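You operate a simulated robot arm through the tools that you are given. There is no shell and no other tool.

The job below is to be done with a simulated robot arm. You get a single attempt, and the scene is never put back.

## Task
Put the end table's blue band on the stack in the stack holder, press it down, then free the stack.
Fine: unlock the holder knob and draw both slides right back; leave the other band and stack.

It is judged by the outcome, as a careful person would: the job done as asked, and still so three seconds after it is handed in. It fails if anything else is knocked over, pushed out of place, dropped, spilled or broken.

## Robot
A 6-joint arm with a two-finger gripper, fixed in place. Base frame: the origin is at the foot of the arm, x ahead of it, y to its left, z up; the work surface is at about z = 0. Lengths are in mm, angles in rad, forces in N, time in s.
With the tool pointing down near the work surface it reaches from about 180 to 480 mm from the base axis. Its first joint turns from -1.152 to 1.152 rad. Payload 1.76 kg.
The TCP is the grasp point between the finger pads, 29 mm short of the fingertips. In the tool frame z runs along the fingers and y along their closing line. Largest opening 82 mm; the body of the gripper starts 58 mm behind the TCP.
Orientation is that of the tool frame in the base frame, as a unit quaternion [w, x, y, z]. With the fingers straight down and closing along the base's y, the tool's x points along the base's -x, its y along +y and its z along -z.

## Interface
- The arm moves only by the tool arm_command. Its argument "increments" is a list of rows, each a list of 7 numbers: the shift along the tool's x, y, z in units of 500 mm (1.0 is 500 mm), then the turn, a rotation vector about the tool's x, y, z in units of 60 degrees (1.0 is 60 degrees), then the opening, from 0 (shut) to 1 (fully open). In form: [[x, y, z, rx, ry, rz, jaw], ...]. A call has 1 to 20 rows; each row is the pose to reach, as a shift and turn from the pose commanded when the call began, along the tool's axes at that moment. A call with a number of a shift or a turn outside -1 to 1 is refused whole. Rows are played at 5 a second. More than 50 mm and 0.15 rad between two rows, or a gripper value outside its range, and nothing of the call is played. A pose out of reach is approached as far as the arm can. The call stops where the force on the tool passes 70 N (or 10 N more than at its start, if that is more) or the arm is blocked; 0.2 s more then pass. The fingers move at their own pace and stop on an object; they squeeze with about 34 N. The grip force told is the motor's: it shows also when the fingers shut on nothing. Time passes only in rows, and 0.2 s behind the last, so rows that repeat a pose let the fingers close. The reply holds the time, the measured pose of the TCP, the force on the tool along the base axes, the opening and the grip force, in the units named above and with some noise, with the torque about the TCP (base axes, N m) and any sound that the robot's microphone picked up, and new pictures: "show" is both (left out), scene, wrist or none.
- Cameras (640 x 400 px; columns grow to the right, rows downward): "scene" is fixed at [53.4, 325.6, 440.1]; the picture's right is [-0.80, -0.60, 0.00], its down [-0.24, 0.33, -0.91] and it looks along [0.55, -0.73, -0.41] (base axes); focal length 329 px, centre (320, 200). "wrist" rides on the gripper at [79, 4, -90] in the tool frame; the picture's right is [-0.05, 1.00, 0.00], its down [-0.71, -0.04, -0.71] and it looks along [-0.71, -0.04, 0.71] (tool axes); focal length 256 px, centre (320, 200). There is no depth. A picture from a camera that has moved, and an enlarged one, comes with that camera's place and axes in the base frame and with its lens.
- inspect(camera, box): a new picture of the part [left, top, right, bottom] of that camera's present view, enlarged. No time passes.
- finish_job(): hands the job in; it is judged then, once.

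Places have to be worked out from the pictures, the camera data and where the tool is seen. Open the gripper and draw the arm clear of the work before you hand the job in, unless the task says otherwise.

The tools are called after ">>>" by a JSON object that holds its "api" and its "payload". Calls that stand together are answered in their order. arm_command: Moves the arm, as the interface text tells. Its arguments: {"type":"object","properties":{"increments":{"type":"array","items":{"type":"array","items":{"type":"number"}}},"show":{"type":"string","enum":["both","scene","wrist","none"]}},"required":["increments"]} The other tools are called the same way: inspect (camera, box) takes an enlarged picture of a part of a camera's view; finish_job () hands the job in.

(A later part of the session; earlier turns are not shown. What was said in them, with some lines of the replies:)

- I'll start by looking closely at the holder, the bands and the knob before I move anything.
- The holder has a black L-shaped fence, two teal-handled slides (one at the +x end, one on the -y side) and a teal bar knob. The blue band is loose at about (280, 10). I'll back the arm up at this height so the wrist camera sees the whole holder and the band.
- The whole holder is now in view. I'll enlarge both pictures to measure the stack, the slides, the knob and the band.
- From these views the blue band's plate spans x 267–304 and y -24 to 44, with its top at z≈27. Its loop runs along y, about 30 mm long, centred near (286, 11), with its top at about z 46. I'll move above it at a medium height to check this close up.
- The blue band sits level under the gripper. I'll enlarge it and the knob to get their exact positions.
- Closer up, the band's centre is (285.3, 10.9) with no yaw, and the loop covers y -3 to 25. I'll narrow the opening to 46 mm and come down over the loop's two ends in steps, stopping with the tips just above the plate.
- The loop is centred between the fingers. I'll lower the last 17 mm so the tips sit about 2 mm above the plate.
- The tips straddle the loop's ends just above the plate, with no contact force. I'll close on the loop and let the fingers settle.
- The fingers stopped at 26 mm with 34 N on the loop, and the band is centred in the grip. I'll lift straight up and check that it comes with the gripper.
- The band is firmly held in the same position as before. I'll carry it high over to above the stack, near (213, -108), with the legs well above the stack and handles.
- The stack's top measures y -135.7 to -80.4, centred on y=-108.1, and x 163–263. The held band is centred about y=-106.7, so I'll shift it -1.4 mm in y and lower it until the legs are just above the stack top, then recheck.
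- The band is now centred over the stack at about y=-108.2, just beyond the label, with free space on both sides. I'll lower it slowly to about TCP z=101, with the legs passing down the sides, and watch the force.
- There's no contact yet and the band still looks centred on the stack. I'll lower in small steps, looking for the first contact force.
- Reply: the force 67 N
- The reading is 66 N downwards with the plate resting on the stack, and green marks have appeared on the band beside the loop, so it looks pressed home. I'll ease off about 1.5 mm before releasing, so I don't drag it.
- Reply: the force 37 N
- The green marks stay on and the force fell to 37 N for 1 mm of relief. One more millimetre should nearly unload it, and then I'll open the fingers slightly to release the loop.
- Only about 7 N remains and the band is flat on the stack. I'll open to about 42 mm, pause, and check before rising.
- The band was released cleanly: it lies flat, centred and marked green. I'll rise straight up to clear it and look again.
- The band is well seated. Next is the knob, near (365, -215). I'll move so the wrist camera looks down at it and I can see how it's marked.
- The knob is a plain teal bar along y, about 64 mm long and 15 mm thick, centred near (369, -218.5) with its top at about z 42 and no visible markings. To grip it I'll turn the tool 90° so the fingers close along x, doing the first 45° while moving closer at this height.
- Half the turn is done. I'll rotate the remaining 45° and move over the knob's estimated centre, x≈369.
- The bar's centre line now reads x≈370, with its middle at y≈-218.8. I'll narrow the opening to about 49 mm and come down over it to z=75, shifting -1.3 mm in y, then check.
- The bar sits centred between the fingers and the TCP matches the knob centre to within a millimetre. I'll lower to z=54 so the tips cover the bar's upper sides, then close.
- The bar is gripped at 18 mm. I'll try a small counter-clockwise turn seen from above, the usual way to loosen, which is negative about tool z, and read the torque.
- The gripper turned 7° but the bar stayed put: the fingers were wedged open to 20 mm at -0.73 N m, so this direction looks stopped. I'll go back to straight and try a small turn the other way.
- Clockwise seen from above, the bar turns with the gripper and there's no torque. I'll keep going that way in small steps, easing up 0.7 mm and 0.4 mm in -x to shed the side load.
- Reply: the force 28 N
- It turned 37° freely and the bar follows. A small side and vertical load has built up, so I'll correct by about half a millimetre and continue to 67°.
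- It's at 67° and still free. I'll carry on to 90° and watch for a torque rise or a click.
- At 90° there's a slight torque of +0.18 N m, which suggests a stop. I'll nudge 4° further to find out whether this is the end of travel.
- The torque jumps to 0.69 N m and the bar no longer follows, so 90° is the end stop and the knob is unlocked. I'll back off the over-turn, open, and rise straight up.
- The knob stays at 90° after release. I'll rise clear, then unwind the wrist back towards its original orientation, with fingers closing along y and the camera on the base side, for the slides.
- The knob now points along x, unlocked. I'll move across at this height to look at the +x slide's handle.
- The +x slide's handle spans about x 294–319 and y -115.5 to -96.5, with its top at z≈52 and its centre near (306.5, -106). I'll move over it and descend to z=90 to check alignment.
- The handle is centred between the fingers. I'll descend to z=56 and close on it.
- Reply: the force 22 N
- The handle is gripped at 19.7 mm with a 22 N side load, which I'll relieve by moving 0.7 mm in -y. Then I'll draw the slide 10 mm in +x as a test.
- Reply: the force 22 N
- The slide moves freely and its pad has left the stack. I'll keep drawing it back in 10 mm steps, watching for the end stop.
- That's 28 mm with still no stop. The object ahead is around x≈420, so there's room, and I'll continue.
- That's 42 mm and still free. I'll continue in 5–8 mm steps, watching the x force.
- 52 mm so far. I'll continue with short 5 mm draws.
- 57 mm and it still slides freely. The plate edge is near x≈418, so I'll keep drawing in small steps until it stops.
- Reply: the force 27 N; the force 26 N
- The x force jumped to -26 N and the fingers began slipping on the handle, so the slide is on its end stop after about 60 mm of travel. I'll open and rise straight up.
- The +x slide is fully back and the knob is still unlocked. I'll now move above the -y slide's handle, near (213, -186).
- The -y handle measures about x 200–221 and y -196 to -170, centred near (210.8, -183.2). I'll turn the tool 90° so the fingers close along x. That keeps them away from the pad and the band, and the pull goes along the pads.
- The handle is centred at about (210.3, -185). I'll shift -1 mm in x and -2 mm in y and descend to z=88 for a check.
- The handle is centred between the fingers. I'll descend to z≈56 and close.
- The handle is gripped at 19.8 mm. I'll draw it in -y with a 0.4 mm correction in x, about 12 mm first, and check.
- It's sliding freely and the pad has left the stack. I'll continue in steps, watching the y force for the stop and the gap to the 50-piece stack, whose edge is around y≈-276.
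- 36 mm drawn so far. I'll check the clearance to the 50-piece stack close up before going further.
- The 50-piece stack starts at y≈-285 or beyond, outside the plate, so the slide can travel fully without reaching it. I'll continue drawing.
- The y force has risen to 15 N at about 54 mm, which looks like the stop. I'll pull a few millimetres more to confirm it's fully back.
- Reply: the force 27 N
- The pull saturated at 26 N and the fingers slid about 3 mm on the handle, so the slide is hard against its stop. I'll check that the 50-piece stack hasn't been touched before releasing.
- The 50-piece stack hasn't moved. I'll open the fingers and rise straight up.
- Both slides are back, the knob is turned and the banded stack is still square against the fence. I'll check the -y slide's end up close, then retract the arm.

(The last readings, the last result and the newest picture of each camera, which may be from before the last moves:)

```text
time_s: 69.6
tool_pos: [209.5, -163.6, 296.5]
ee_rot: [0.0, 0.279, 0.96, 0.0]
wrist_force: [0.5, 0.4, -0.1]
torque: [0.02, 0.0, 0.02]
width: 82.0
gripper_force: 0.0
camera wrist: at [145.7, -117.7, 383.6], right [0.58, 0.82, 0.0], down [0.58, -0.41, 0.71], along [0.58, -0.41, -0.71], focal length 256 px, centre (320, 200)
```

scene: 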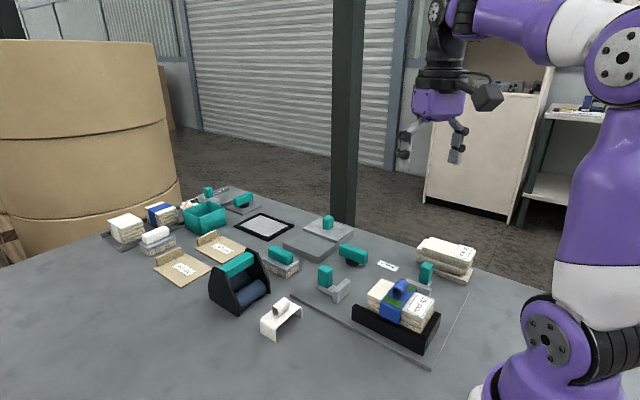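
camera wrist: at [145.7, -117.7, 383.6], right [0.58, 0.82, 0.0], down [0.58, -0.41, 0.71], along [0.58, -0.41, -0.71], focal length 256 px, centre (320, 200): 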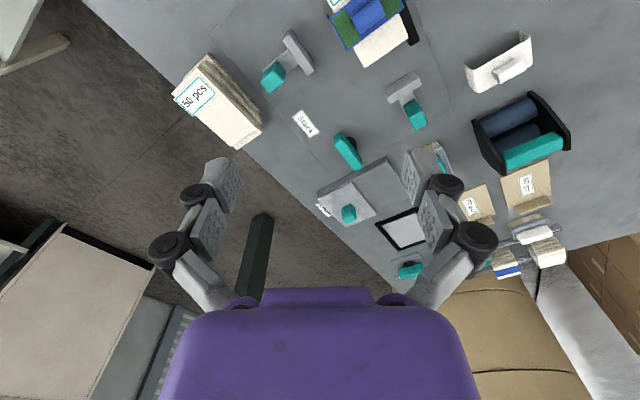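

The arm is high and clear with the gripper open. I'll take one last enlarged look at the work before handing in.

>>> {"api": "inspect", "payload": {"camera": "wrist", "box": [160, 0, 460, 190]}}

>>> {"api": "inspect", "payload": {"camera": "scene", "box": [240, 210, 490, 370]}}

```text
2.11 times, centred on (310, 95) of wrist
camera zoom: at [145.7, -117.7, 383.6], right [0.58, 0.82, 0.0], down [0.58, -0.41, 0.71], along [0.58, -0.41, -0.71], focal length 539 px, centre (341, 421)
```

zoom: 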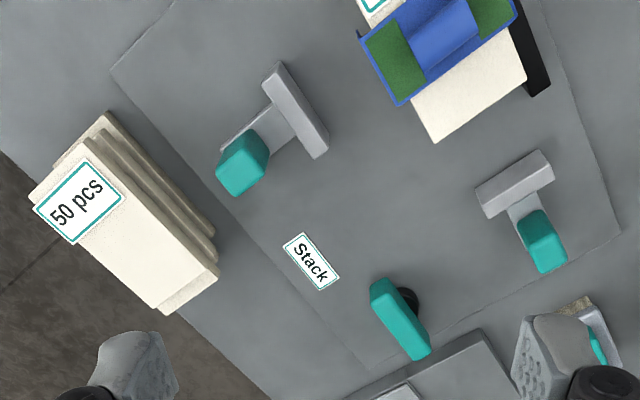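

```text
2.50 times, centred on (365, 290) of scene
camera zoom: at [53.4, 325.6, 440.1], right [-0.8, -0.6, 0.0], down [-0.24, 0.33, -0.91], along [0.55, -0.73, -0.41], focal length 823 px, centre (208, -25)
```

zoom: 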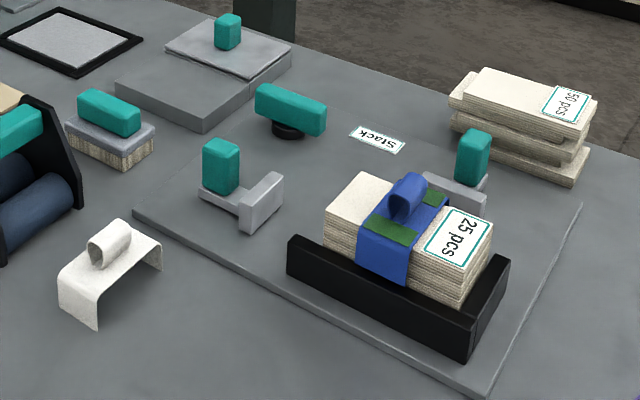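

The blue band is pressed flat across the stack, the knob is turned a full 90° to its stop, and both slides are fully back. The white band and the 50-piece stack haven't moved, and the arm is clear with the gripper open. I'm handing the job in.

>>> {"api": "finish_job", "payload": {}}

```text
The job is handed in.
```

The blue band is on the stack in the holder, and I've handed the job in. I don't have the judging result.

- **Band:** it sits flat and centred across the 25-piece stack. I pressed it down with about 66 N, and green marks appeared on it beside the loop and stayed on.
- **Knob:** it turned a quarter turn clockwise, seen from above, to its end stop. It wouldn't turn the other way.
- **Slides:** both are drawn back to their end stops. The one at the far end of the stack moved about 58 mm, and the one on the side moved about 54 mm.

The white band and the 50-piece stack were left where they were. The gripper is open and the arm is raised clear of the work.
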